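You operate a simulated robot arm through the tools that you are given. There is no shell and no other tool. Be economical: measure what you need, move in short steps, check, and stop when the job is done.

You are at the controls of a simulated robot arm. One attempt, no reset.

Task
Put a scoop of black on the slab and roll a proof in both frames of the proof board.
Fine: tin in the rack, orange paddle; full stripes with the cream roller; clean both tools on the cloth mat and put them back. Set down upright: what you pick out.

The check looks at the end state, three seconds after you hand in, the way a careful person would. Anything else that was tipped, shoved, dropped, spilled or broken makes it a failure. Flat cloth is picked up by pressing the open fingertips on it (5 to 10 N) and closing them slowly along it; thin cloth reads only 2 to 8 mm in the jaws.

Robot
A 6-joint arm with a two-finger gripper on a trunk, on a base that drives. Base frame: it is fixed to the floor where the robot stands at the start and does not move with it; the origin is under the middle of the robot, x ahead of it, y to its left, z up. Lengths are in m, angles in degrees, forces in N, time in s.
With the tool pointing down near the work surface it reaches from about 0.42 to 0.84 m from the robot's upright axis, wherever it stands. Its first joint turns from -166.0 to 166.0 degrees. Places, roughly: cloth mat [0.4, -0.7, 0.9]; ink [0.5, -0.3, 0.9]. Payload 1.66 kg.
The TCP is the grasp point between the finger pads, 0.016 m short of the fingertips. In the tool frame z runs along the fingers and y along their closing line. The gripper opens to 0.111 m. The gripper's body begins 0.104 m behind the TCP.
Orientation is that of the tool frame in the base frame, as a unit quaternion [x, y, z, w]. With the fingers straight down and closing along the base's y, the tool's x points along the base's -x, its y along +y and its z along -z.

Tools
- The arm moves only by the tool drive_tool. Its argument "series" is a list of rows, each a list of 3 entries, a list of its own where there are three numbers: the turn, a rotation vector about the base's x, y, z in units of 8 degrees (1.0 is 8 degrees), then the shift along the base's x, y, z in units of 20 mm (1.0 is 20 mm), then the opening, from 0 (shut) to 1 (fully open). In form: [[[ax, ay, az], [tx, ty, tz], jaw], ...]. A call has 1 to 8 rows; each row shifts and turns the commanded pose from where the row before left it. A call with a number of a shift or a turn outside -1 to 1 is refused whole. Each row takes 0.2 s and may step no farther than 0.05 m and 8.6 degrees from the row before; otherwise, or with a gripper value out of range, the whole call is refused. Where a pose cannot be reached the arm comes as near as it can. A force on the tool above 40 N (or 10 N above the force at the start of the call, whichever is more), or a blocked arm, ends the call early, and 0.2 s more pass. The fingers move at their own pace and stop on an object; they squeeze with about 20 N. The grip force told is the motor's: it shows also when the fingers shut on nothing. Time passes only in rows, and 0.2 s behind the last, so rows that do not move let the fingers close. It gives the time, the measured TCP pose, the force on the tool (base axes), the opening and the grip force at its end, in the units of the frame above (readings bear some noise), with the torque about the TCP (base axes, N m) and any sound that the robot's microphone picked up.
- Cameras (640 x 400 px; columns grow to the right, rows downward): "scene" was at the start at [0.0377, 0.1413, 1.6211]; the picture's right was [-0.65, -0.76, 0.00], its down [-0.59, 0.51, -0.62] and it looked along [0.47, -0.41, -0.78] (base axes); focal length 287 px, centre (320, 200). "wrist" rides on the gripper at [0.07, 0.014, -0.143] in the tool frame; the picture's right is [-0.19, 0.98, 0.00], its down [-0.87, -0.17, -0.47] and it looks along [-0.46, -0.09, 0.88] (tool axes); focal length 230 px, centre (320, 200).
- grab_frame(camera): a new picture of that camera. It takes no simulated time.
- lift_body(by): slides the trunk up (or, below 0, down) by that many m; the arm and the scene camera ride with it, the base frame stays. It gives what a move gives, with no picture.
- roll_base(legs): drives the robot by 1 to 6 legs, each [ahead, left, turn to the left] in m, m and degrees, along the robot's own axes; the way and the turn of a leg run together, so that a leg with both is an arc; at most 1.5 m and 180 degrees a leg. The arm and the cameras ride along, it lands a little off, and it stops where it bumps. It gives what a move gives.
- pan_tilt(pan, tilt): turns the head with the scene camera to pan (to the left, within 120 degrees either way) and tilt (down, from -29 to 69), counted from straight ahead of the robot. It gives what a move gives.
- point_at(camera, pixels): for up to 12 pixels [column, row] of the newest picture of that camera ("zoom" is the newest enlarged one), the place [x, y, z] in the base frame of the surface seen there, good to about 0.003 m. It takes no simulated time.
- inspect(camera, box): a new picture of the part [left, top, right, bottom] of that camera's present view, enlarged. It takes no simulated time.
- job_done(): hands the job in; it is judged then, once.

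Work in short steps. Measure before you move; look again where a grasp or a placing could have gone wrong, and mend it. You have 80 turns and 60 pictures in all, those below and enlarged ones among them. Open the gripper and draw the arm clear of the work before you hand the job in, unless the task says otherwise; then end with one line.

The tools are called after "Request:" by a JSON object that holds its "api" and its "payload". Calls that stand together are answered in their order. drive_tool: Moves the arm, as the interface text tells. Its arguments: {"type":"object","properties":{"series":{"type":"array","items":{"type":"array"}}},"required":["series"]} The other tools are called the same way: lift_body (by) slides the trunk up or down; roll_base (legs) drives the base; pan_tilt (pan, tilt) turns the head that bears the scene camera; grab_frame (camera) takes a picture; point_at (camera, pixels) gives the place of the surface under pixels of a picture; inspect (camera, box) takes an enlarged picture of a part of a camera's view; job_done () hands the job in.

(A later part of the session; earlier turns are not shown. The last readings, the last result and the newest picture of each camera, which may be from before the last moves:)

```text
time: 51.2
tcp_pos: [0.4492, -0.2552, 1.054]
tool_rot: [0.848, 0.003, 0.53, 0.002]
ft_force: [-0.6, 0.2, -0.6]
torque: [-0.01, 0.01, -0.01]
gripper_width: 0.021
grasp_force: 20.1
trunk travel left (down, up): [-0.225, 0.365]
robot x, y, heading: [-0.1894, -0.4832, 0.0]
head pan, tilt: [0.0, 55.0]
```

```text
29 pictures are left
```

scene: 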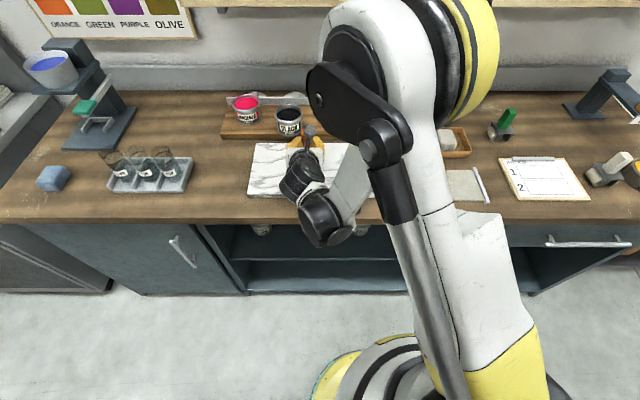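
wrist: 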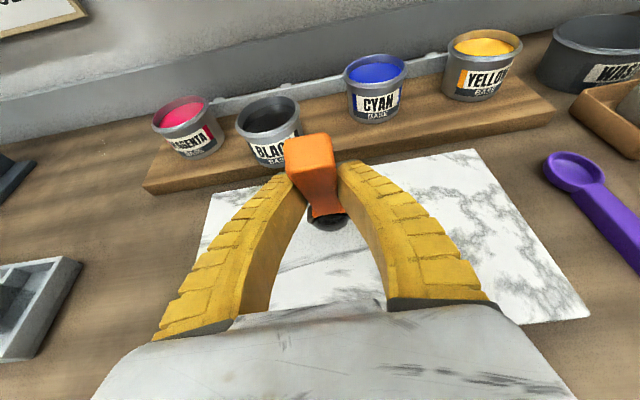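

Can't see the slab below the bowl. I lower the lip to touch the slab (about 20 mm), then lift off and move aside to look.

Request:
{"api": "drive_tool", "payload": {"series": [[[0, 0, 0], [0, 0, -0.5], 0], [[0, 0, 0], [0, 0, -0.5], 0], [[0, 0, 0], [0, 0, -0.1], 0], [[0, 0, 0], [0, 0, 0], 0], [[0, 0, 0], [0, 0, 1], 0], [[0, 0, 0], [0, 0, 1], 0]]}}

Request:
{"api": "drive_tool", "payload": {"series": [[[0, 0, 0], [0, 1, 1], 0], [[0, 0, 0], [0, 1, 1], 0], [[0, 0, 0], [0, 1, 1], 0], [[0, 0, 0], [0, 1, 0], 0], [[0, 0, 0], [0, 1, 0], 0], [[0, 0, 0], [0, 1, 0], 0]]}}

Request:
{"api": "inspect", "payload": {"camera": "scene", "box": [220, 90, 380, 220]}}

```text
time: 52.6
tcp_pos: [0.4533, -0.2556, 1.0749]
tool_rot: [0.848, 0.002, 0.53, 0.002]
ft_force: [-0.8, -0.8, 0.3]
torque: [0.0, 0.01, -0.02]
gripper_width: 0.0214
grasp_force: 20.3
out of reach, approached as far as the arm can: row 2
trunk travel left (down, up): [-0.225, 0.365]
robot x, y, heading: [-0.1921, -0.484, 0.2]
head pan, tilt: [0.0, 55.0]
```

```text
time: 54.0
tcp_pos: [0.4551, -0.1339, 1.1346]
tool_rot: [0.849, 0.002, 0.529, 0.003]
ft_force: [-1.0, 0.9, -0.9]
torque: [-0.04, 0.06, -0.01]
gripper_width: 0.0213
grasp_force: 19.9
trunk travel left (down, up): [-0.225, 0.365]
robot x, y, heading: [-0.1855, -0.4808, 0.1]
head pan, tilt: [0.0, 55.0]
```

```text
3.08 times, centred on (300, 155) of scene
```

zoom: 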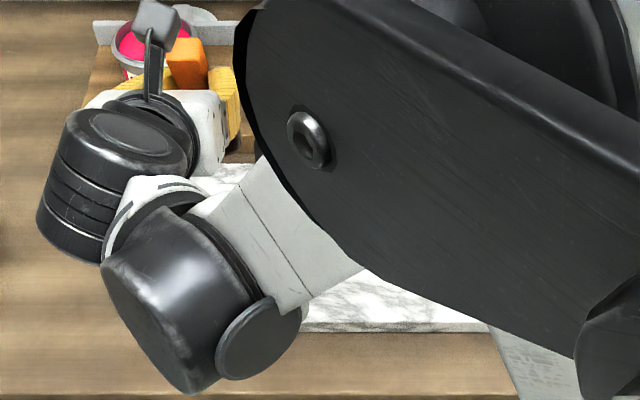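

The arm hides the slab here. The wrist camera should see it.

Request:
{"api": "grab_frame", "payload": {"camera": "wrist"}}

```text
27 pictures are left
```

wrist: 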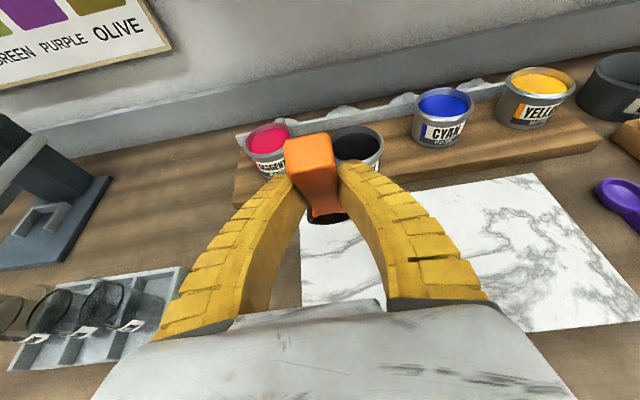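

The dump spot is hidden behind the right finger. I roll the base to the right (toward the mat, which comes next) so the scene camera can see the slab.

Request:
{"api": "roll_base", "payload": {"legs": [[0, -0.35, 0]]}}

Request:
{"api": "grab_frame", "payload": {"camera": "scene"}}

```text
time: 56.2
tcp_pos: [0.4553, -0.4888, 1.1334]
tool_rot: [0.848, 0.0, 0.529, 0.004]
ft_force: [-0.3, -0.7, 0.4]
torque: [0.02, 0.03, 0.01]
gripper_width: 0.0212
grasp_force: 20.1
trunk travel left (down, up): [-0.225, 0.365]
robot x, y, heading: [-0.1894, -0.8301, -0.2]
head pan, tilt: [0.0, 55.0]
```

```text
26 pictures are left
```

scene: 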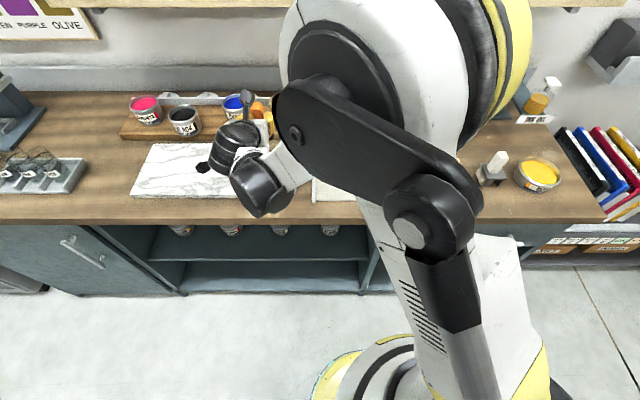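

The black dollop is on the slab at (203,167). Now I bring the paddle to the mat: base back and right, bowl straight down, then lower to just above the cloth.

Request:
{"api": "point_at", "payload": {"camera": "scene", "pixels": [[203, 167], [196, 165], [211, 168], [203, 162], [203, 173], [185, 112], [185, 132]]}}

Request:
{"api": "roll_base", "payload": {"legs": [[-0.06, -0.17, 0]]}}

Request:
{"api": "drive_tool", "payload": {"series": [[[0, 0.8, 0], [0.5, 0, 0.08], 0], [[0, 0.8, 0], [0.5, 0, 0.08], 0], [[0, 0.8, 0], [0.5, 0, 0.08], 0], [[0, 0, 0], [0, 0, -1], 0], [[0, 0, 0], [0, 0, -1], 0], [[0, 0, 0], [0, 0, -1], 0], [[0, 0, 0], [0, 0, -1], 0], [[0, 0, 0], [0, 0, -1], 0]]}}

Request:
{"api": "grab_frame", "payload": {"camera": "wrist"}}

```text
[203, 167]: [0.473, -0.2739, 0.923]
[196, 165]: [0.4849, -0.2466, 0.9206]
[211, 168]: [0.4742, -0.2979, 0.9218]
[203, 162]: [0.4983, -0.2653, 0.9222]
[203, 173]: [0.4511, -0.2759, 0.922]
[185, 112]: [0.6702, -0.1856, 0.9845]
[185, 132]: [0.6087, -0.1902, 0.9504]
```

```text
time: 57.7
tcp_pos: [0.3952, -0.6545, 1.1349]
tool_rot: [0.849, 0.0, 0.529, 0.004]
ft_force: [0.4, 0.0, -0.9]
torque: [0.01, 0.05, 0.01]
gripper_width: 0.0208
grasp_force: 19.8
trunk travel left (down, up): [-0.225, 0.365]
robot x, y, heading: [-0.2491, -0.9985, -0.2]
head pan, tilt: [0.0, 55.0]
```

```text
time: 59.5
tcp_pos: [0.4256, -0.6541, 1.04]
tool_rot: [0.925, 0.001, 0.38, 0.004]
ft_force: [0.2, 0.3, -0.7]
torque: [0.0, 0.03, 0.0]
gripper_width: 0.0214
grasp_force: 20.0
trunk travel left (down, up): [-0.225, 0.365]
robot x, y, heading: [-0.2492, -0.9985, 0.0]
head pan, tilt: [0.0, 55.0]
```

```text
25 pictures are left
```

wrist: 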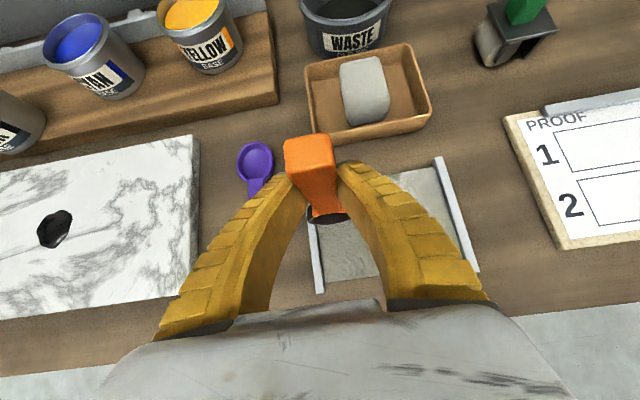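

The bowl is over the mat but near the left bar (x≈318 px). I shift 20 mm right, lower until it touches, and wipe in y.

Request:
{"api": "drive_tool", "payload": {"series": [[[0, 0, 0], [0, -1, 0], 0], [[0, 0, 0], [0, 0, -0.5], 0], [[0, 0, 0], [0, 0, -0.25], 0], [[0, 0, 0], [0, 0, -0.2], 0]]}}

Request:
{"api": "drive_tool", "payload": {"series": [[[0, 0, 0], [0, -0.5, -0.1], 0], [[0, 0, 0], [0, -0.8, 0], 0], [[0, 0, 0], [0, -0.8, 0], 0], [[0, 0, 0], [0, -0.8, 0], 0]]}}

```text
time: 60.5
tcp_pos: [0.4243, -0.6763, 1.0235]
tool_rot: [0.924, 0.001, 0.381, 0.004]
ft_force: [3.5, -0.1, 32.4]
torque: [0.03, -0.45, -0.02]
gripper_width: 0.0333
grasp_force: 20.4
trunk travel left (down, up): [-0.225, 0.365]
robot x, y, heading: [-0.2479, -0.9984, -0.4]
head pan, tilt: [0.0, 55.0]
```

```text
time: 61.5
tcp_pos: [0.4242, -0.7322, 1.0175]
tool_rot: [0.925, 0.001, 0.38, 0.004]
ft_force: [-1.7, 1.5, 10.2]
torque: [0.49, 0.25, 0.08]
gripper_width: 0.0331
grasp_force: 19.9
trunk travel left (down, up): [-0.225, 0.365]
robot x, y, heading: [-0.2481, -0.9985, 0.2]
head pan, tilt: [0.0, 55.0]
```

The grip width went to 33 mm: the paddle shifted in the jaws under 32 N. I lift off and look.

Request:
{"api": "drive_tool", "payload": {"series": [[[0, 0, 0], [0, 0, 0.5], 0], [[0, 0, 0], [0, 0, 1], 0], [[0, 0, 0], [0, 0, 1], 0], [[0, 0, 0], [0, 0, 1], 0]]}}

Request:
{"api": "grab_frame", "payload": {"camera": "wrist"}}

Request:
{"api": "inspect", "payload": {"camera": "scene", "box": [180, 60, 400, 220]}}

```text
time: 62.5
tcp_pos: [0.423, -0.7324, 1.0877]
tool_rot: [0.925, 0.001, 0.38, 0.003]
ft_force: [-0.1, -1.6, -0.4]
torque: [-0.02, -0.01, -0.01]
gripper_width: 0.0212
grasp_force: 20.5
trunk travel left (down, up): [-0.225, 0.365]
robot x, y, heading: [-0.2534, -1.0014, -0.2]
head pan, tilt: [0.0, 55.0]
```

```text
24 pictures are left
```

wrist: 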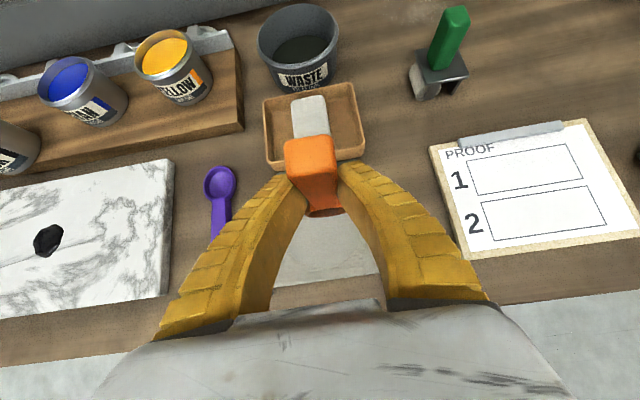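

```text
2.50 times, centred on (290, 140) of scene
```

zoom: 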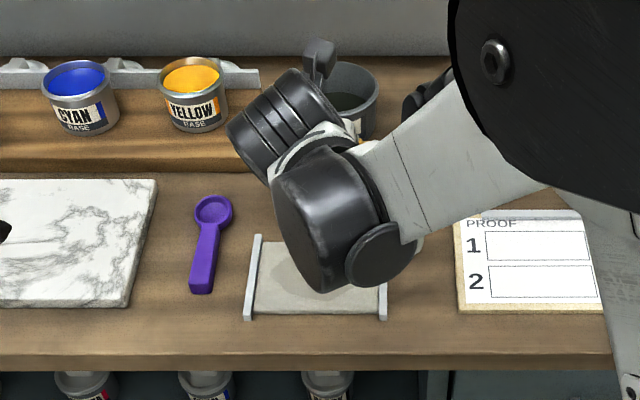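

Back to 21.2 mm, so it re-seated. I turn the tool upright so the bowl faces the scene camera and check how inky it is.

Request:
{"api": "drive_tool", "payload": {"series": [[[0, 1, 0], [0.5, 0, 0], 0], [[0, 1, 0], [0.5, 0, 0], 0], [[0, 1, 0], [0.5, 0, 0], 0], [[0, 1, 0], [0.5, 0, 0], 0], [[0, 1, 0], [0, 0, 0], 0], [[0, 0.6, 0], [0, 0, 0], 0]]}}

Request:
{"api": "inspect", "payload": {"camera": "scene", "box": [230, 100, 370, 220]}}

```text
time: 63.9
tcp_pos: [0.467, -0.7321, 1.0864]
tool_rot: [1.0, 0.002, -0.002, 0.002]
ft_force: [-0.6, -0.3, -0.5]
torque: [-0.04, -0.01, 0.02]
gripper_width: 0.0204
grasp_force: 19.7
trunk travel left (down, up): [-0.225, 0.365]
robot x, y, heading: [-0.2463, -0.9991, -0.1]
head pan, tilt: [0.0, 55.0]
```

```text
3.33 times, centred on (300, 160) of scene
```

zoom: 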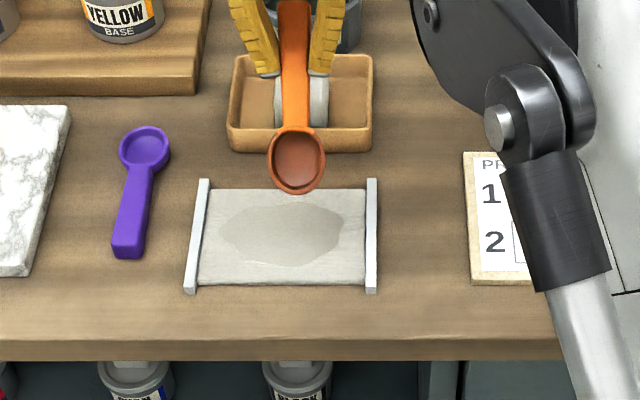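

The bowl is already nearly clean (brownish film) and the mat shows a grey smear. I wipe again with the tool upright, with light contact.

Request:
{"api": "drive_tool", "payload": {"series": [[[0, 0, 0], [0, 1, -1], 0], [[0, 0, 0], [0.5, 0.5, -1], 0], [[0, 0, 0], [0.3, 0, -1], 0], [[0, 0, 0], [0, 0, -0.7], 0], [[0, 0, 0], [0, 0, -0.25], 0]]}}

Request:
{"api": "drive_tool", "payload": {"series": [[[0, 0, 0], [0, -0.2, -0.15], 0], [[0, 0, 0], [0, -0.8, 0], 0], [[0, 0, 0], [0, -0.8, 0], 0], [[0, 0, 0], [0, -0.8, 0], 0], [[0, 0, 0], [0, -0.8, 0], 0], [[0, 0, 0], [0, 0.8, 0], 0], [[0, 0, 0], [0, 0.8, 0], 0], [[0, 0, 0], [0, 0.8, 0], 0]]}}

```text
time: 65.1
tcp_pos: [0.4822, -0.7023, 1.0081]
tool_rot: [1.0, 0.003, -0.001, 0.003]
ft_force: [-0.1, -0.2, -0.7]
torque: [0.03, 0.01, -0.02]
gripper_width: 0.021
grasp_force: 20.1
trunk travel left (down, up): [-0.225, 0.365]
robot x, y, heading: [-0.2496, -0.9995, 0.1]
head pan, tilt: [0.0, 55.0]
```

```text
time: 66.9
tcp_pos: [0.482, -0.7238, 1.0063]
tool_rot: [1.0, 0.002, -0.002, 0.004]
ft_force: [-0.1, -1.4, 1.1]
torque: [-0.09, 0.12, 0.06]
gripper_width: 0.0217
grasp_force: 20.1
trunk travel left (down, up): [-0.225, 0.365]
robot x, y, heading: [-0.2491, -0.998, -0.1]
head pan, tilt: [0.0, 55.0]
```

Contact is barely 1 N. I lower 3 mm more and stroke back and forth.

Request:
{"api": "drive_tool", "payload": {"series": [[[0, 0, 0], [0, 0.5, -0.15], 0], [[0, 0, 0], [0, 0.8, 0], 0], [[0, 0, 0], [0, 0.8, 0], 0], [[0, 0, 0], [0, -0.8, 0], 0], [[0, 0, 0], [0, -0.8, 0], 0], [[0, 0, 0], [0, -0.8, 0], 0], [[0, 0, 0], [0, -0.8, 0], 0], [[0, 0, 0], [0, -0.8, 0], 0]]}}

Request:
{"api": "drive_tool", "payload": {"series": [[[0, 0, 0], [0, 0.8, -0.1], 0], [[0, 0, 0], [0, 0.8, 0], 0], [[0, 0, 0], [0, 0.8, 0], 0], [[0, 0, 0], [0, 0.8, 0], 0], [[0, 0, 0], [0, 0.5, 0], 0], [[0, 0, 0], [0, 0, 1], 0], [[0, 0, 0], [0, 0, 1], 0], [[0, 0, 0], [0, 0, 1], 0]]}}

Request:
{"api": "inspect", "payload": {"camera": "scene", "box": [230, 100, 370, 220]}}

```text
time: 68.7
tcp_pos: [0.4806, -0.7608, 1.0039]
tool_rot: [1.0, 0.002, -0.001, 0.003]
ft_force: [-0.1, 0.3, 4.1]
torque: [0.11, 0.15, -0.03]
gripper_width: 0.0226
grasp_force: 19.9
trunk travel left (down, up): [-0.225, 0.365]
robot x, y, heading: [-0.2486, -1.0023, -0.3]
head pan, tilt: [0.0, 55.0]
```

```text
time: 70.5
tcp_pos: [0.4816, -0.6851, 1.0612]
tool_rot: [1.0, 0.002, -0.001, 0.003]
ft_force: [0.0, -0.1, -2.3]
torque: [-0.02, -0.03, 0.0]
gripper_width: 0.021
grasp_force: 19.8
trunk travel left (down, up): [-0.225, 0.365]
robot x, y, heading: [-0.2506, -0.9992, -0.1]
head pan, tilt: [0.0, 55.0]
```

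```text
3.33 times, centred on (300, 160) of scene
```

zoom: 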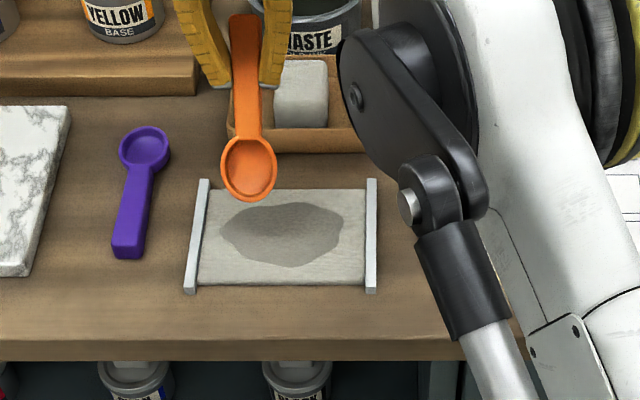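

The paddle is clean orange again. I measure its angle in the grip before carrying it home.

Request:
{"api": "point_at", "payload": {"camera": "zoom", "pixels": [[244, 22], [254, 132], [222, 168], [277, 168], [249, 200], [249, 100], [268, 235]]}}

Request:
{"api": "drive_tool", "payload": {"series": [[[0, 0, -1], [0, 0, 1], 0], [[0, 0, -1], [0, 0, 1], 0], [[0, 0, -1], [0, 0, 1], 0], [[0, 0, -1], [0, 0, 1], 0], [[0, 0, -1], [0, 0, 1], 0], [[0, 0, -1], [0, 0, 0], 0], [[0, 0, -1], [0, 0, 0], 0], [[0, 0, -1], [0, 0, 0], 0]]}}

Request:
{"api": "drive_tool", "payload": {"series": [[[0, 0, -1], [0, 0, 0], 0], [[0, 0, -1], [0, 0, 0], 0], [[0, 0, -1], [0, 0, 0], 0], [[0, 0, -1], [0, 0, 0], 0], [[0, 0, -1], [0, 0, 0], 0], [[0, 0, -1], [0, 0, 0], 0], [[0, 0, -1], [0, 0, 0], 0], [[0, 0, -1], [0, 0, 0], 0]]}}

Request:
{"api": "drive_tool", "payload": {"series": [[[0, 0, -1], [0, 0, 0], 0], [[0, 0, -1], [0, 0, 0], 0], [[0, 0, -1], [0, 0, 0], 0], [[0, 0, -1], [0, 0, 0], 0], [[0, 0, -1], [0, 0, 0], 0], [[0, 0, -1], [0, 0, 0], 0], [[0, 0, -0.5], [0, 0, 0], 0]]}}

Request:
{"api": "roll_base", "payload": {"legs": [[0.05, 0.72, 0]]}}

```text
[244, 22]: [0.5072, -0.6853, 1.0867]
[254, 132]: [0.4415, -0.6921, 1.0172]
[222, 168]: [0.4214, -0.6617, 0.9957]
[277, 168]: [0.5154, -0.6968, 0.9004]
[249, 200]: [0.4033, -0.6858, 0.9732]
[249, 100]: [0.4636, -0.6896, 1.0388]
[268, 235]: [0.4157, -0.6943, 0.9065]
```

```text
time: 72.3
tcp_pos: [0.4829, -0.6867, 1.1605]
tool_rot: [0.848, -0.53, -0.003, 0.002]
ft_force: [-0.5, -0.1, 0.1]
torque: [0.01, 0.0, 0.0]
gripper_width: 0.0205
grasp_force: 19.9
trunk travel left (down, up): [-0.225, 0.365]
robot x, y, heading: [-0.2508, -1.0008, -0.4]
head pan, tilt: [0.0, 55.0]
```

```text
time: 74.1
tcp_pos: [0.4818, -0.6871, 1.1617]
tool_rot: [-0.439, 0.898, 0.003, -0.001]
ft_force: [-0.8, -0.4, -0.7]
torque: [-0.03, 0.02, 0.02]
gripper_width: 0.0209
grasp_force: 20.0
trunk travel left (down, up): [-0.225, 0.365]
robot x, y, heading: [-0.2521, -0.9977, -0.0]
head pan, tilt: [0.0, 55.0]
```

```text
time: 75.7
tcp_pos: [0.4812, -0.6856, 1.1611]
tool_rot: [-0.001, 1.0, 0.003, 0.0]
ft_force: [-0.3, -0.8, -0.4]
torque: [0.0, -0.01, 0.04]
gripper_width: 0.0207
grasp_force: 20.2
trunk travel left (down, up): [-0.225, 0.365]
robot x, y, heading: [-0.2507, -1.0039, -0.1]
head pan, tilt: [0.0, 55.0]
```

```text
time: 79.7
tcp_pos: [0.5299, 0.0339, 1.1612]
tool_rot: [-0.006, 1.0, 0.003, 0.001]
ft_force: [1.0, 0.3, -0.3]
torque: [-0.02, 0.01, 0.01]
gripper_width: 0.0206
grasp_force: 19.6
trunk travel left (down, up): [-0.225, 0.365]
robot x, y, heading: [-0.2001, -0.2851, 0.3]
head pan, tilt: [0.0, 55.0]
```

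Paddle is at 46.6° in the grip, bowl now toward +x, TCP at (0.530, 0.034). Tilting the tool forward 46° makes the paddle level; I move to its home x, y and descend to 20 mm above.

Request:
{"api": "drive_tool", "payload": {"series": [[[0, -1, 0], [-0.85, 0, 0], 0], [[0, -1, 0], [-0.85, 0, 0], 0], [[0, -1, 0], [-0.85, -0.17, 0], 0], [[0, -1, 0], [-0.85, 0, 0], 0], [[0, -1, 0], [-0.85, 0, 0], 0], [[0, -0.8, 0], [-0.62, 0, 0], 0], [[0, 0, 0], [0, 0, -1], 0], [[0, 0, 0], [0, 0, -1], 0]]}}

Request:
{"api": "drive_tool", "payload": {"series": [[[0, 0, 0], [0, 0, -1], 0], [[0, 0, 0], [0, 0, -1], 0], [[0, 0, 0], [0, 0, -1], 0], [[0, 0, 0], [0, 0, -1], 0], [[0, 0, 0], [0, 0, -1], 0], [[0, 0, 0], [0, 0, -1], 0], [[0, 0, 0], [0, 0, -1], 0], [[0, 0, 0], [0, 0, -1], 0]]}}

Request:
{"api": "inspect", "payload": {"camera": "scene", "box": [160, 80, 300, 200]}}

```text
time: 81.5
tcp_pos: [0.4331, 0.0311, 1.1199]
tool_rot: [-0.006, 0.919, 0.001, 0.395]
ft_force: [0.3, 0.2, -1.0]
torque: [-0.01, 0.05, 0.04]
gripper_width: 0.021
grasp_force: 20.4
trunk travel left (down, up): [-0.225, 0.365]
robot x, y, heading: [-0.1963, -0.2852, 0.3]
head pan, tilt: [0.0, 55.0]
```

```text
time: 83.3
tcp_pos: [0.4334, 0.0319, 0.9609]
tool_rot: [-0.007, 0.919, 0.001, 0.395]
ft_force: [0.6, -0.5, -1.3]
torque: [0.0, 0.02, 0.01]
gripper_width: 0.0205
grasp_force: 19.6
trunk travel left (down, up): [-0.225, 0.365]
robot x, y, heading: [-0.2023, -0.2839, 0.1]
head pan, tilt: [0.0, 55.0]
```

```text
3.33 times, centred on (230, 140) of scene
```

zoom: 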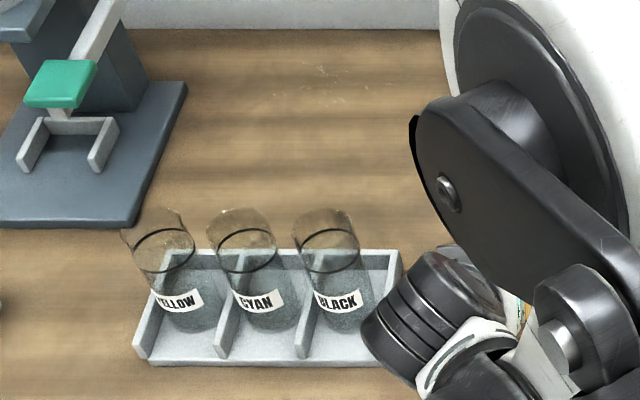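

The view is blocked but the jars are clear of the wrist. I descend slowly the last ~35 mm watching the force.

Request:
{"api": "drive_tool", "payload": {"series": [[[0, 0, 0], [0, 0, -1], 0], [[0, 0, 0], [0, 0, -0.5], 0], [[0, 0, 0], [0, 0, -0.2], 0]]}}

Request:
{"api": "grab_frame", "payload": {"camera": "wrist"}}

```text
time: 84.1
tcp_pos: [0.4336, 0.0311, 0.9266]
tool_rot: [-0.006, 0.919, 0.001, 0.394]
ft_force: [-0.5, 0.1, 0.0]
torque: [-0.02, -0.01, 0.02]
gripper_width: 0.0209
grasp_force: 19.8
trunk travel left (down, up): [-0.225, 0.365]
robot x, y, heading: [-0.2015, -0.2833, 0.2]
head pan, tilt: [0.0, 55.0]
```

```text
19 pictures are left
```

wrist: 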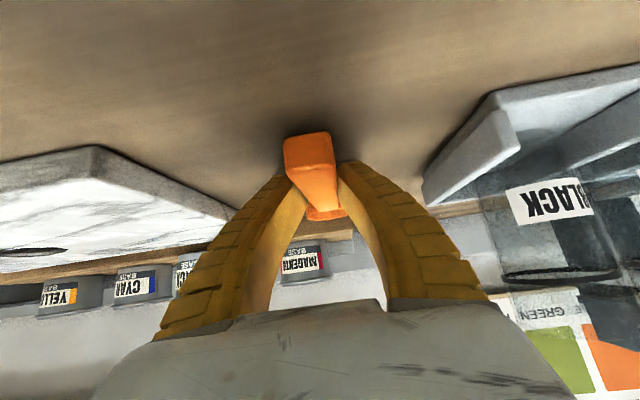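

Camera and fingers clear. I lower 4 mm more and open gently.

Request:
{"api": "drive_tool", "payload": {"series": [[[0, 0, 0], [0, 0, -0.1], 0], [[0, 0, 0], [0, 0, -0.1], 0]]}}

Request:
{"api": "drive_tool", "payload": {"series": [[[0, 0, 0], [0, 0, 0], 0.25], [[0, 0, 0], [0, 0, 0], 0.4], [[0, 0, 0], [-0.5, 0, 0.6], 0.4], [[0, 0, 0], [-0.5, 0, 0.8], 0.4], [[0, 0, 0], [-0.5, 0, 1], 0.4], [[0, 0, 0], [0, 0, 1], 0.4], [[0, 0, 0], [0, 0, 1], 0.4], [[0, 0, 0], [0, 0, 1], 0.4]]}}

Request:
{"api": "drive_tool", "payload": {"series": [[[0, 1, 0], [0, 0, 1], 0.5], [[0, 1, 0], [0, 0, 1], 0.5], [[0, 1, 0], [0, 0, 1], 0.5], [[0, 1, 0], [0, -1, 0], 0.5], [[0, 1, 0], [0, -1, 0], 0.5], [[0, 0.8, 0], [0, -1, 0], 0.5], [[0, 0, 0], [0, -1, 0], 0.5], [[0, 0, 0], [0, -1, 0], 0.5]]}}

Request:
{"api": "grab_frame", "payload": {"camera": "wrist"}}

```text
time: 84.7
tcp_pos: [0.4322, 0.0313, 0.9238]
tool_rot: [-0.006, 0.919, 0.001, 0.394]
ft_force: [1.6, -0.9, 3.8]
torque: [0.01, -0.27, -0.02]
gripper_width: 0.0214
grasp_force: 20.3
trunk travel left (down, up): [-0.225, 0.365]
robot x, y, heading: [-0.2006, -0.2839, 0.1]
head pan, tilt: [0.0, 55.0]
```

```text
time: 86.5
tcp_pos: [0.4031, 0.0299, 1.0321]
tool_rot: [-0.005, 0.919, 0.0, 0.395]
ft_force: [-0.2, 0.0, -0.1]
torque: [0.01, 0.02, 0.0]
gripper_width: 0.0467
grasp_force: 1.6
trunk travel left (down, up): [-0.225, 0.365]
robot x, y, heading: [-0.1999, -0.2844, 0.2]
head pan, tilt: [0.0, 55.0]
```

```text
time: 88.3
tcp_pos: [0.4051, -0.0701, 1.0915]
tool_rot: [-0.005, 1.0, 0.004, 0.001]
ft_force: [-0.4, -0.7, 0.2]
torque: [0.0, -0.04, 0.0]
gripper_width: 0.0577
grasp_force: 1.4
trunk travel left (down, up): [-0.225, 0.365]
robot x, y, heading: [-0.2017, -0.2838, 0.3]
head pan, tilt: [0.0, 55.0]
```

```text
18 pictures are left
```

wrist: 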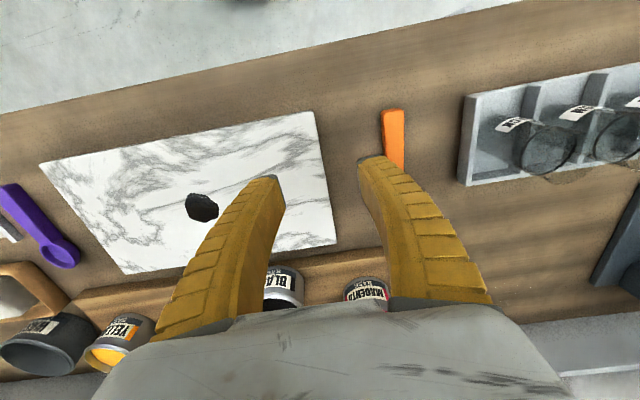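

The paddle lies flat at home. Now I restore the dragged black tin: base forward, open the jaw wide, tilt the tool forward 30° (keeps the wrist off the shelf) and go above the tin for a look.

Request:
{"api": "roll_base", "payload": {"legs": [[0.12, -0.03, 0]]}}

Request:
{"api": "drive_tool", "payload": {"series": [[[0, -1, 0], [0.7, -1, 0], 1], [[0, -1, 0], [0.7, -1, 0], 1], [[0, -1, 0], [0.7, -1, 0], 1], [[0, -0.75, 0], [0.7, -1, 0], 1], [[0, 0, 0], [0.9, -0.5, 0], 1], [[0, 0, 0], [0.9, 0, 0], 1]]}}

Request:
{"api": "grab_frame", "payload": {"camera": "scene"}}

Request:
{"api": "grab_frame", "payload": {"camera": "wrist"}}

```text
time: 89.5
tcp_pos: [0.5258, -0.0986, 1.0922]
tool_rot: [-0.004, 1.0, 0.003, 0.0]
ft_force: [1.2, -0.1, -0.9]
torque: [0.01, 0.06, -0.01]
gripper_width: 0.0575
grasp_force: 1.2
trunk travel left (down, up): [-0.225, 0.365]
robot x, y, heading: [-0.0805, -0.3132, 0.0]
head pan, tilt: [0.0, 55.0]
```

```text
time: 90.9
tcp_pos: [0.6192, -0.1898, 1.0915]
tool_rot: [-0.005, 0.966, 0.002, 0.26]
ft_force: [-0.1, -0.8, 0.7]
torque: [0.0, 0.02, 0.0]
gripper_width: 0.1109
grasp_force: 0.0
trunk travel left (down, up): [-0.225, 0.365]
robot x, y, heading: [-0.0774, -0.3095, 0.1]
head pan, tilt: [0.0, 55.0]
```

```text
17 pictures are left
```

scene: 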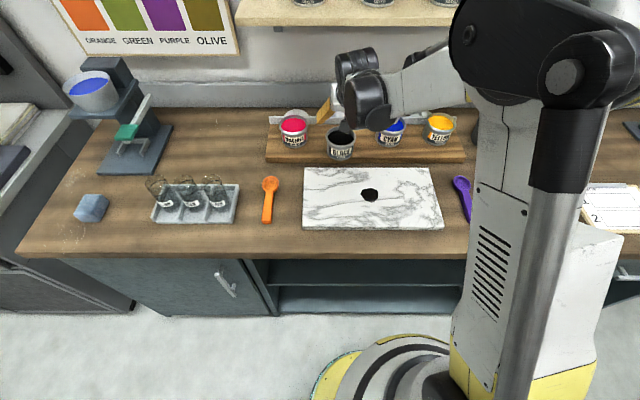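

```text
16 pictures are left
```

wrist: 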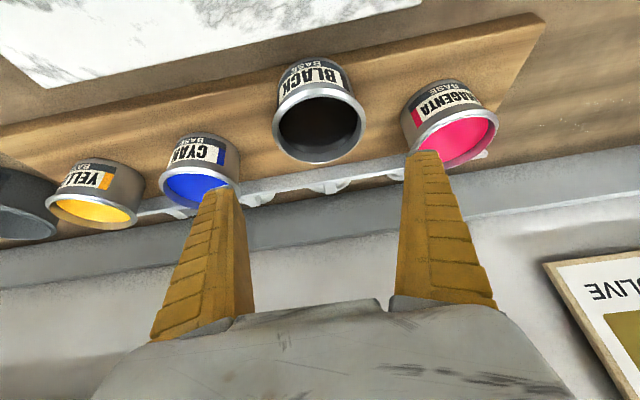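

The paddle is back in place in the scene. I measure the black tin and its neighbours for the right home position.

Request:
{"api": "point_at", "payload": {"camera": "wrist", "pixels": [[275, 125], [363, 118], [315, 91], [322, 160], [318, 130], [450, 110], [461, 160], [495, 118], [196, 172], [160, 185], [316, 85], [320, 152]]}}

Request:
{"api": "point_at", "payload": {"camera": "scene", "pixels": [[341, 155], [293, 143], [341, 142], [293, 118], [293, 124], [326, 142], [308, 124], [280, 124], [435, 144]]}}

```text
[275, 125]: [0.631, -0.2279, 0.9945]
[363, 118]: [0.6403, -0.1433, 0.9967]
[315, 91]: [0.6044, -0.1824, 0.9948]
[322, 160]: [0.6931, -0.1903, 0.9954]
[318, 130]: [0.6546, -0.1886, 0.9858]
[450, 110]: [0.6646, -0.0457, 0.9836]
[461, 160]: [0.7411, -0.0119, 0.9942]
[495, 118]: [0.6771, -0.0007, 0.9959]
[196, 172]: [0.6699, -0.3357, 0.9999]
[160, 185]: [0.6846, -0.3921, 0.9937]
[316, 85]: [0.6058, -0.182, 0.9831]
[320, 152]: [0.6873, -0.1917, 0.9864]
```

```text
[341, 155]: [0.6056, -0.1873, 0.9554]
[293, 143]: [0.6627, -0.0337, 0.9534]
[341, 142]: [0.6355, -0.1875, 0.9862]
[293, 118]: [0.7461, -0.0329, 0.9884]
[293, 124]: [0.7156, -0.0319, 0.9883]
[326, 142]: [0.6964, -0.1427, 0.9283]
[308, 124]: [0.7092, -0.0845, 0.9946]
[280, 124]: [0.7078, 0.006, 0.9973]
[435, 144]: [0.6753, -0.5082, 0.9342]
```

Black tin is at (0.649, −0.187), 63 mm forward of home. I straddle it with the jaw wide open, tips below the rim.

Request:
{"api": "drive_tool", "payload": {"series": [[[0, 0, 0], [0.5, 0.15, -1], 1], [[0, 0, 0], [0.5, 0, -1], 1], [[0, 0, 0], [0.5, 0, -1], 1], [[0, 0, 0], [0, 0, -1], 1], [[0, 0, 0], [0, 0, -1], 1], [[0, 0, 0], [0, 0, -0.8], 1]]}}

Request:
{"api": "grab_frame", "payload": {"camera": "wrist"}}

```text
time: 92.3
tcp_pos: [0.6501, -0.1865, 0.9756]
tool_rot: [-0.005, 0.966, 0.001, 0.26]
ft_force: [-0.1, 0.3, -0.9]
torque: [0.0, 0.02, -0.03]
gripper_width: 0.111
grasp_force: 0.1
trunk travel left (down, up): [-0.225, 0.365]
robot x, y, heading: [-0.081, -0.3166, -0.2]
head pan, tilt: [0.0, 55.0]
```

```text
15 pictures are left
```

wrist: 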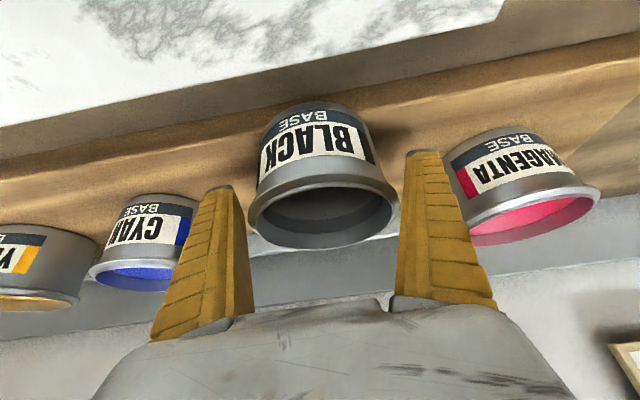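

The tin is centred between the fingers. Close, lift 5 mm, carry +63 mm in x, lower and release.

Request:
{"api": "drive_tool", "payload": {"series": [[[0, 0, 0], [0, 0, 0], 0.8], [[0, 0, 0], [0, 0, 0], 0.7], [[0, 0, 0], [0, 0, 0], 0.6], [[0, 0, 0], [0, 0, 0], 0.6]]}}

Request:
{"api": "drive_tool", "payload": {"series": [[[0, 0, 0], [0, 0, 0.25], 0.6], [[0, 0, 0], [0.4, 0, 0], 0.6], [[0, 0, 0], [0.6, 0, 0], 0.6], [[0, 0, 0], [0.6, 0, 0], 0.6], [[0, 0, 0], [0.6, 0, 0], 0.6], [[0, 0, 0], [0.6, 0, 0], 0.6], [[0, 0, 0], [0.35, 0, 0], 0.6], [[0, 0, 0], [0, 0, 0], 0.6]]}}

```text
time: 93.3
tcp_pos: [0.6487, -0.1868, 0.9761]
tool_rot: [-0.006, 0.966, 0.002, 0.26]
ft_force: [-0.1, 0.6, -0.4]
torque: [-0.01, -0.02, 0.03]
gripper_width: 0.0877
grasp_force: 19.9
trunk travel left (down, up): [-0.225, 0.365]
robot x, y, heading: [-0.0791, -0.3141, 0.3]
head pan, tilt: [0.0, 55.0]
```

```text
time: 95.1
tcp_pos: [0.7116, -0.1873, 0.9804]
tool_rot: [-0.005, 0.966, 0.001, 0.26]
ft_force: [-0.1, 0.2, -4.4]
torque: [0.0, 0.01, 0.01]
gripper_width: 0.0877
grasp_force: 20.4
trunk travel left (down, up): [-0.225, 0.365]
robot x, y, heading: [-0.0752, -0.3105, 0.0]
head pan, tilt: [0.0, 55.0]
```

Lower 5 mm, release gradually and withdraw up along the tool axis.

Request:
{"api": "drive_tool", "payload": {"series": [[[0, 0, 0], [0, -0.1, -0.12], 0.6], [[0, 0, 0], [0, 0, -0.12], 0.6], [[0, 0, 0], [0, 0, 0], 0.85], [[0, 0, 0], [0, 0, 0], 1], [[0, 0, 0], [0, 0, 0], 1], [[0, 0, 0], [-0.3, 0, 1], 1], [[0, 0, 0], [-0.5, 0, 1], 1], [[0, 0, 0], [-0.5, 0, 1], 1]]}}

Request:
{"api": "drive_tool", "payload": {"series": [[[0, 0, 0], [-0.5, 0, 1], 1], [[0, 0, 0], [-0.5, 0, 1], 1], [[0, 0, 0], [-1, 0, 1], 1], [[0, 1, 0], [-1, 0, 0], 1], [[0, 1, 0], [-1, 0, 0], 1], [[0, 1, 0], [-1, 0, 0], 1], [[0, 0.75, 0], [-1, 0, 0], 1], [[0, 0, 0], [-1, 0, 0], 1]]}}

Request:
{"api": "roll_base", "payload": {"legs": [[-0.1, -0.85, 0]]}}

Request:
{"api": "grab_frame", "payload": {"camera": "scene"}}

```text
time: 96.9
tcp_pos: [0.6839, -0.1865, 1.0363]
tool_rot: [-0.006, 0.966, 0.002, 0.259]
ft_force: [0.3, 0.5, 0.1]
torque: [-0.03, 0.01, -0.02]
gripper_width: 0.1109
grasp_force: 0.0
trunk travel left (down, up): [-0.225, 0.365]
robot x, y, heading: [-0.0793, -0.3143, 0.1]
head pan, tilt: [0.0, 55.0]
```

```text
time: 98.7
tcp_pos: [0.5434, -0.188, 1.0961]
tool_rot: [-0.004, 1.0, 0.002, 0.001]
ft_force: [0.2, 0.8, -0.1]
torque: [-0.01, -0.02, -0.03]
gripper_width: 0.1111
grasp_force: 0.1
trunk travel left (down, up): [-0.225, 0.365]
robot x, y, heading: [-0.0758, -0.3096, 0.2]
head pan, tilt: [0.0, 55.0]
```

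```text
time: 103.2
tcp_pos: [0.4467, -1.0282, 1.0958]
tool_rot: [-0.007, 1.0, 0.004, 0.0]
ft_force: [0.0, -0.3, 0.6]
torque: [0.04, 0.01, -0.01]
gripper_width: 0.1107
grasp_force: 0.1
trunk travel left (down, up): [-0.225, 0.365]
robot x, y, heading: [-0.1745, -1.1583, 0.1]
head pan, tilt: [0.0, 55.0]
```

```text
14 pictures are left
```

scene: 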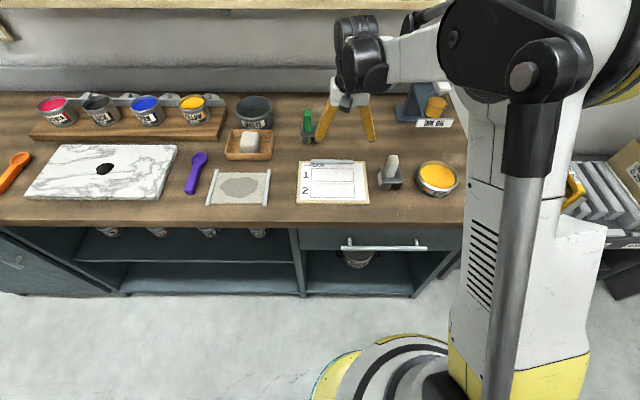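

The tin is home and all is upright. Next, the cream roller: handle centre (0.440, −1.1705). I move over it with a narrower jaw.

Request:
{"api": "drive_tool", "payload": {"series": [[[0, 0, 0], [-0.05, -1, 0], 0.6], [[0, 0, 0], [-0.05, -1, 0], 0.5], [[0, 0, 0], [-0.05, -1, 0], 0.5], [[0, 0, 0], [-0.05, -1, 0], 0.5], [[0, 0, 0], [-0.05, -1, 0], 0.5], [[0, 0, 0], [-0.05, -1, 0], 0.5], [[0, 0, 0], [-0.05, -1, 0], 0.5], [[0, 0, 0], [0, -0.12, -0.7], 0.5]]}}

Request:
{"api": "grab_frame", "payload": {"camera": "wrist"}}

```text
time: 105.0
tcp_pos: [0.44, -1.1711, 1.0819]
tool_rot: [-0.009, 1.0, 0.002, 0.0]
ft_force: [-0.4, -0.1, -0.2]
torque: [-0.02, 0.03, -0.01]
gripper_width: 0.0576
grasp_force: 1.1
trunk travel left (down, up): [-0.225, 0.365]
robot x, y, heading: [-0.176, -1.1582, 0.5]
head pan, tilt: [0.0, 55.0]
```

```text
13 pictures are left
```

wrist: 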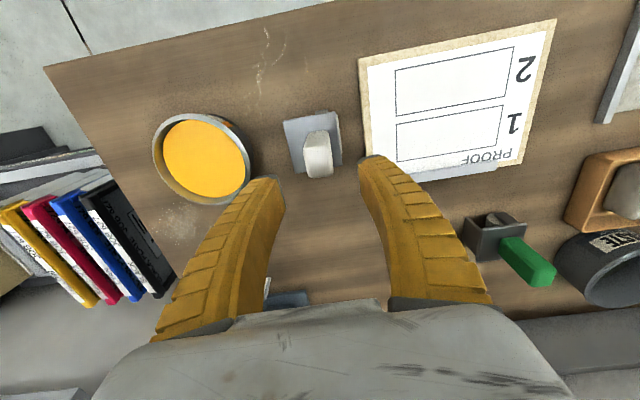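

The handle is centred between the fingers (318,155). Descend to z 0.977, close, and lift.

Request:
{"api": "drive_tool", "payload": {"series": [[[0, 0, 0], [0, 0, -1], 0.5], [[0, 0, 0], [0, 0, -1], 0.5], [[0, 0, 0], [0, 0, -1], 0.5], [[0, 0, 0], [0, 0, -1], 0.5], [[0, 0, 0], [0, 0, -1], 0.5], [[0, 0, 0], [0, 0, -0.25], 0.3], [[0, 0, 0], [0, 0, 0], 0], [[0, 0, 0], [0, 0, 0], 0]]}}

Request:
{"api": "drive_tool", "payload": {"series": [[[0, 0, 0], [0, 0, 0], 0], [[0, 0, 0], [0, 0, 0.5], 0], [[0, 0, 0], [0, 0, 1], 0], [[0, 0, 0], [0, 0, 1], 0], [[0, 0, 0], [0, 0, 1], 0], [[0, 0, 0], [0, 0, 1], 0]]}}

Request:
{"api": "inspect", "payload": {"camera": "scene", "box": [340, 100, 460, 200]}}

```text
time: 106.8
tcp_pos: [0.4409, -1.1694, 0.9761]
tool_rot: [-0.007, 1.0, 0.003, 0.0]
ft_force: [3.0, 0.9, 5.7]
torque: [0.03, -0.02, -0.07]
gripper_width: 0.0239
grasp_force: 20.2
trunk travel left (down, up): [-0.225, 0.365]
robot x, y, heading: [-0.1727, -1.1553, 0.5]
head pan, tilt: [0.0, 55.0]
```

```text
time: 108.2
tcp_pos: [0.4372, -1.1699, 1.0672]
tool_rot: [-0.007, 1.0, 0.003, 0.001]
ft_force: [-1.1, 0.6, -1.9]
torque: [0.01, -0.04, -0.02]
gripper_width: 0.0211
grasp_force: 19.8
trunk travel left (down, up): [-0.225, 0.365]
robot x, y, heading: [-0.18, -1.1548, 0.8]
head pan, tilt: [0.0, 55.0]
```

```text
4.00 times, centred on (400, 150) of scene
```

zoom: 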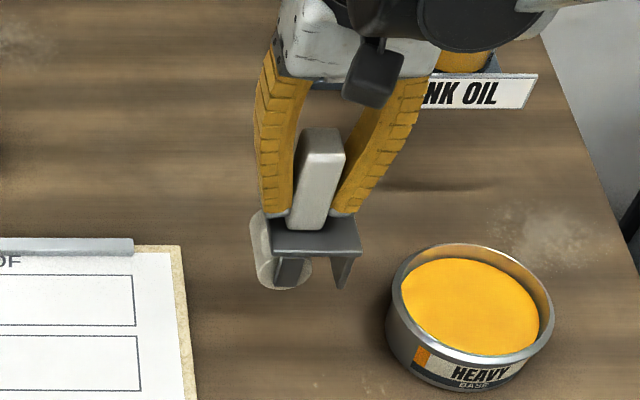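

The roller is held upright (21 mm). Drum bottom is ~77 mm below the TCP. I carry it to the slab, tilt 8° so only the drum touches, and line it up right of the dollop at (0.475, −0.272).

Request:
{"api": "roll_base", "payload": {"legs": [[0.0, 0.8, 0]]}}

Request:
{"api": "drive_tool", "payload": {"series": [[[-1, 0, 0], [0.5, 0, 0], 0], [[0, 0, 0], [0.5, 0, 0], 0], [[0, 0, 0], [0.5, 0, -1], 0], [[0, 0, 0], [0.4, 0, -1], 0]]}}

```text
time: 112.6
tcp_pos: [0.4332, -0.3575, 1.0668]
tool_rot: [-0.008, 1.0, 0.003, 0.001]
ft_force: [-1.4, 0.0, -1.1]
torque: [0.01, -0.01, -0.02]
gripper_width: 0.0209
grasp_force: 20.2
trunk travel left (down, up): [-0.225, 0.365]
robot x, y, heading: [-0.1834, -0.3438, 0.4]
head pan, tilt: [0.0, 55.0]
```

```text
time: 113.6
tcp_pos: [0.4718, -0.3572, 1.0261]
tool_rot: [-0.007, 0.998, -0.067, 0.001]
ft_force: [0.3, 0.7, -2.3]
torque: [0.01, 0.04, 0.01]
gripper_width: 0.0211
grasp_force: 19.8
trunk travel left (down, up): [-0.225, 0.365]
robot x, y, heading: [-0.1825, -0.3419, 0.7]
head pan, tilt: [0.0, 55.0]
```

Lower to the slab in small steps to find contact.

Request:
{"api": "drive_tool", "payload": {"series": [[[0, 0, 0], [0.15, 0, -0.9], 0], [[0, 0, 0], [0, 0, -0.3], 0], [[0, 0, 0], [0, 0, -0.15], 0]]}}

```text
time: 114.4
tcp_pos: [0.4731, -0.3577, 0.9994]
tool_rot: [-0.007, 0.998, -0.068, 0.001]
ft_force: [-0.7, 0.0, 2.4]
torque: [0.03, -0.06, 0.03]
gripper_width: 0.0224
grasp_force: 19.9
trunk travel left (down, up): [-0.225, 0.365]
robot x, y, heading: [-0.1831, -0.3455, 0.3]
head pan, tilt: [0.0, 55.0]
```

Light contact. Roll back and forth through the dollop (y −0.36 to −0.20 and back, twice).

Request:
{"api": "drive_tool", "payload": {"series": [[[0, 0, 0], [0, 1, -0.03], 0], [[0, 0, 0], [0, 1, 0], 0], [[0, 0, 0], [0, 1, 0], 0], [[0, 0, 0], [0, 1, 0], 0], [[0, 0, 0], [0, 1, 0], 0], [[0, 0, 0], [0, 1, 0], 0], [[0, 0, 0], [0, 1, 0], 0], [[0, 0, 0], [0, 1, 0], 0]]}}

Request:
{"api": "drive_tool", "payload": {"series": [[[0, 0, 0], [0, -1, 0], 0], [[0, 0, 0], [0, -1, 0], 0], [[0, 0, 0], [0, -1, 0], 0], [[0, 0, 0], [0, -1, 0], 0], [[0, 0, 0], [0, -1, 0], 0], [[0, 0, 0], [0, -1, 0], 0], [[0, 0, 0], [0, -1, 0], 0], [[0, 0, 0], [0, -1, 0], 0]]}}

Request:
{"api": "drive_tool", "payload": {"series": [[[0, 0, 0], [0, 1, -0.03], 0], [[0, 0, 0], [0, 1, 0], 0], [[0, 0, 0], [0, 1, 0], 0], [[0, 0, 0], [0, 1, 0], 0], [[0, 0, 0], [0, 1, 0], 0], [[0, 0, 0], [0, 1, 0], 0], [[0, 0, 0], [0, 1, 0], 0], [[0, 0, 0], [0, 1, 0], 0]]}}

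Request:
{"api": "drive_tool", "payload": {"series": [[[0, 0, 0], [0, -1, 0], 0], [[0, 0, 0], [0, -1, 0], 0], [[0, 0, 0], [0, -1, 0], 0], [[0, 0, 0], [0, -1, 0], 0], [[0, 0, 0], [0, -1, 0], 0], [[0, 0, 0], [0, -1, 0], 0], [[0, 0, 0], [0, -1, 0], 0], [[0, 0, 0], [0, -1, 0], 0]]}}

Request:
{"api": "inspect", "payload": {"camera": "scene", "box": [190, 80, 410, 240]}}

```text
time: 116.2
tcp_pos: [0.4729, -0.199, 0.9999]
tool_rot: [-0.005, 0.998, -0.067, 0.0]
ft_force: [-2.0, -0.4, 1.0]
torque: [0.04, 0.05, -0.02]
gripper_width: 0.0222
grasp_force: 19.9
trunk travel left (down, up): [-0.225, 0.365]
robot x, y, heading: [-0.1786, -0.3401, 0.3]
head pan, tilt: [0.0, 55.0]
```

```text
time: 118.0
tcp_pos: [0.4737, -0.3589, 1.0003]
tool_rot: [-0.007, 0.998, -0.066, 0.001]
ft_force: [0.2, -1.4, 4.8]
torque: [0.03, 0.07, -0.03]
gripper_width: 0.0234
grasp_force: 19.8
trunk travel left (down, up): [-0.225, 0.365]
robot x, y, heading: [-0.18, -0.3432, 0.3]
head pan, tilt: [0.0, 55.0]
```

```text
time: 119.8
tcp_pos: [0.4727, -0.2001, 0.9987]
tool_rot: [-0.006, 0.998, -0.067, 0.0]
ft_force: [-1.1, 0.6, 5.7]
torque: [0.06, -0.08, 0.02]
gripper_width: 0.0238
grasp_force: 19.5
trunk travel left (down, up): [-0.225, 0.365]
robot x, y, heading: [-0.1843, -0.3451, 0.5]
head pan, tilt: [0.0, 55.0]
```

```text
time: 121.6
tcp_pos: [0.4737, -0.3599, 0.9978]
tool_rot: [-0.007, 0.998, -0.067, 0.0]
ft_force: [0.8, 1.0, 8.8]
torque: [0.06, 0.17, -0.03]
gripper_width: 0.0253
grasp_force: 20.3
trunk travel left (down, up): [-0.225, 0.365]
robot x, y, heading: [-0.1837, -0.3403, 0.5]
head pan, tilt: [0.0, 55.0]
```

```text
2.50 times, centred on (300, 160) of scene
```

zoom: 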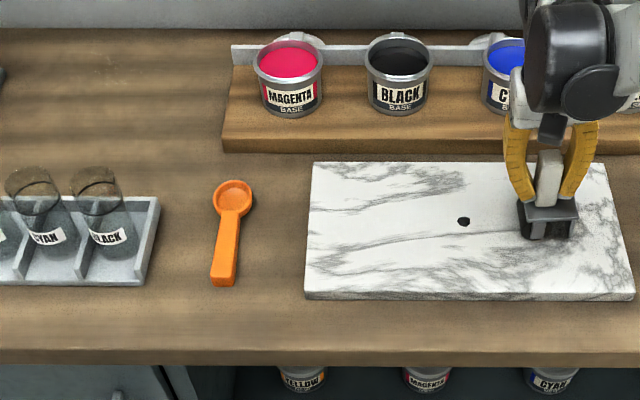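

The dollop is rolled down to a dot and the drum is dark; tin and paddle look right. I measure the roller's x extent, then lift off and carry it to the board.

Request:
{"api": "point_at", "payload": {"camera": "zoom", "pixels": [[519, 203], [525, 222], [574, 220], [545, 221], [550, 155], [535, 232], [463, 222]]}}

Request:
{"api": "drive_tool", "payload": {"series": [[[0, 0, 0], [0, 0, 0.5], 0], [[0, 0, 0], [0, 0, 1], 0], [[0, 0, 0], [0, 0, 1], 0], [[0, 0, 0], [0, 0, 1], 0]]}}

Request:
{"api": "roll_base", "payload": {"legs": [[0, -0.58, 0]]}}

Request:
{"api": "inspect", "payload": {"camera": "scene", "box": [270, 100, 430, 220]}}

```text
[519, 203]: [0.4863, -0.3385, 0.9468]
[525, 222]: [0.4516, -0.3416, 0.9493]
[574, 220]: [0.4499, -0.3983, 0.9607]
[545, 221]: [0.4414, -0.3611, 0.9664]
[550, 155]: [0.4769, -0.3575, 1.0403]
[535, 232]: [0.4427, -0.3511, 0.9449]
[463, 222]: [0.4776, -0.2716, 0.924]
```

```text
time: 122.6
tcp_pos: [0.4734, -0.3601, 1.0681]
tool_rot: [-0.007, 0.998, -0.066, 0.001]
ft_force: [-1.3, 0.5, -1.8]
torque: [0.01, 0.01, -0.01]
gripper_width: 0.0211
grasp_force: 20.3
trunk travel left (down, up): [-0.225, 0.365]
robot x, y, heading: [-0.1819, -0.342, 0.5]
head pan, tilt: [0.0, 55.0]
```

```text
time: 125.9
tcp_pos: [0.4776, -0.9457, 1.0675]
tool_rot: [-0.006, 0.998, -0.067, 0.0]
ft_force: [-1.1, 0.3, -2.0]
torque: [0.0, 0.0, -0.01]
gripper_width: 0.0212
grasp_force: 19.8
trunk travel left (down, up): [-0.225, 0.365]
robot x, y, heading: [-0.1791, -0.9282, 0.4]
head pan, tilt: [0.0, 55.0]
```

```text
3.33 times, centred on (350, 160) of scene
```

zoom: 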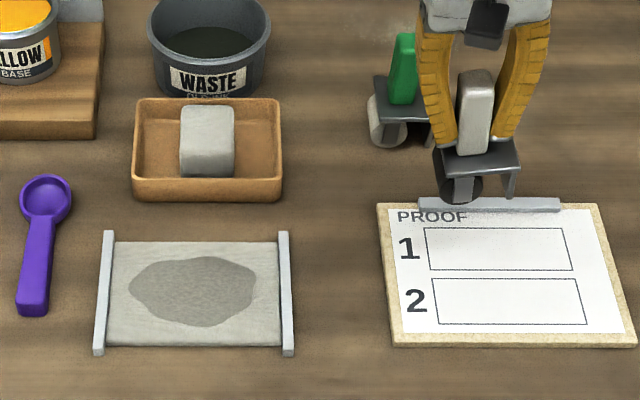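

The drum is black and sits just behind the board's clip in view. I re-measure the frames and roller from this picture.

Request:
{"api": "point_at", "payload": {"camera": "zoom", "pixels": [[426, 229], [571, 230], [572, 270], [430, 270], [433, 280], [578, 280], [586, 324], [438, 323], [443, 172], [520, 170], [490, 205], [445, 190]]}}

```text
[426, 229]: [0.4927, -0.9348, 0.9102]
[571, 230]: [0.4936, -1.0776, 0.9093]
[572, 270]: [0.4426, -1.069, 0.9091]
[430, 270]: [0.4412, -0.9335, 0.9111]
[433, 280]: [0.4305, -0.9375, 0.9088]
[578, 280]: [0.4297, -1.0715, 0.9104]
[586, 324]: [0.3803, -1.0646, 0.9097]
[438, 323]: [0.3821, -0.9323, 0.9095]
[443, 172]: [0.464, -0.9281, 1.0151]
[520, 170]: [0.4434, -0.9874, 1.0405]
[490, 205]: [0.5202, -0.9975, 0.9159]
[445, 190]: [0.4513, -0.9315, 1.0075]
```

Frame 1: x 0.442–0.493, y −0.934…−1.072; frame 2: x 0.381–0.430. I go to the left end of frame 1 and lower to the paper.

Request:
{"api": "drive_tool", "payload": {"series": [[[0, 0, 0], [-0.5, 0.5, -1], 0], [[0, 0, 0], [0, 0, -1], 0], [[0, 0, 0], [0, 0, -1], 0], [[0, 0, 0], [0, 0, -0.8], 0], [[0, 0, 0], [0, 0, -0.15], 0]]}}

```text
time: 127.1
tcp_pos: [0.4671, -0.9333, 0.9895]
tool_rot: [-0.005, 0.998, -0.067, 0.0]
ft_force: [-0.1, 0.6, -2.7]
torque: [0.01, 0.01, 0.01]
gripper_width: 0.0211
grasp_force: 20.2
trunk travel left (down, up): [-0.225, 0.365]
robot x, y, heading: [-0.1775, -0.9265, 0.3]
head pan, tilt: [0.0, 55.0]
```

Not touching yet; I lower 2.5 mm and roll to the right end (13 cm), then check force.

Request:
{"api": "drive_tool", "payload": {"series": [[[0, 0, 0], [0, 0, -0.08], 0], [[0, 0, 0], [0, 0, -0.06], 0], [[0, 0, 0], [0, -0.5, 0], 0], [[0, 0, 0], [0, -1, 0], 0], [[0, 0, 0], [0, -1, 0], 0], [[0, 0, 0], [0, -1, 0], 0]]}}

Request:
{"api": "drive_tool", "payload": {"series": [[[0, 0, 0], [0, -1, 0], 0], [[0, 0, 0], [0, -1, 0], 0], [[0, 0, 0], [0, -1, 0], 0], [[0, 0, 0], [0, 0, 1], 0], [[0, 0, 0], [-1, 0, 1], 0], [[0, 0, 0], [-1, 1, 0], 0], [[0, 0, 0], [-1, 1, 0], 0]]}}

Request:
{"api": "inspect", "payload": {"camera": "scene", "box": [330, 130, 450, 220]}}

```text
time: 128.5
tcp_pos: [0.4655, -1.0056, 0.987]
tool_rot: [-0.005, 0.998, -0.067, 0.0]
ft_force: [6.6, -0.6, 6.6]
torque: [0.02, -0.3, -0.01]
gripper_width: 0.0246
grasp_force: 19.7
trunk travel left (down, up): [-0.225, 0.365]
robot x, y, heading: [-0.1767, -0.9271, 0.3]
head pan, tilt: [0.0, 55.0]
```

```text
time: 130.1
tcp_pos: [0.4054, -1.0237, 1.0272]
tool_rot: [-0.006, 0.998, -0.067, 0.0]
ft_force: [-0.3, -0.4, -1.2]
torque: [-0.02, -0.04, 0.04]
gripper_width: 0.0212
grasp_force: 20.0
trunk travel left (down, up): [-0.225, 0.365]
robot x, y, heading: [-0.1744, -0.9279, 0.4]
head pan, tilt: [0.0, 55.0]
```

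```text
4.44 times, centred on (390, 175) of scene
```

zoom: 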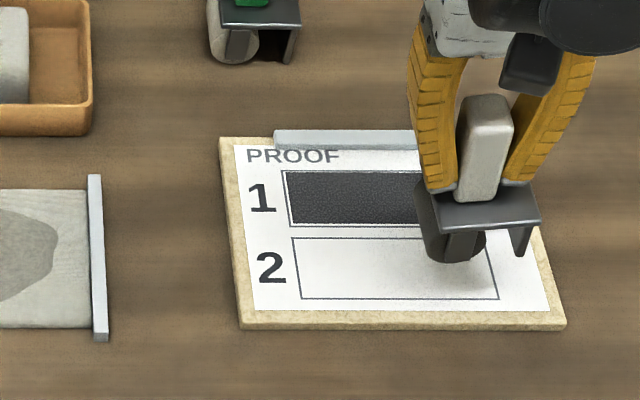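

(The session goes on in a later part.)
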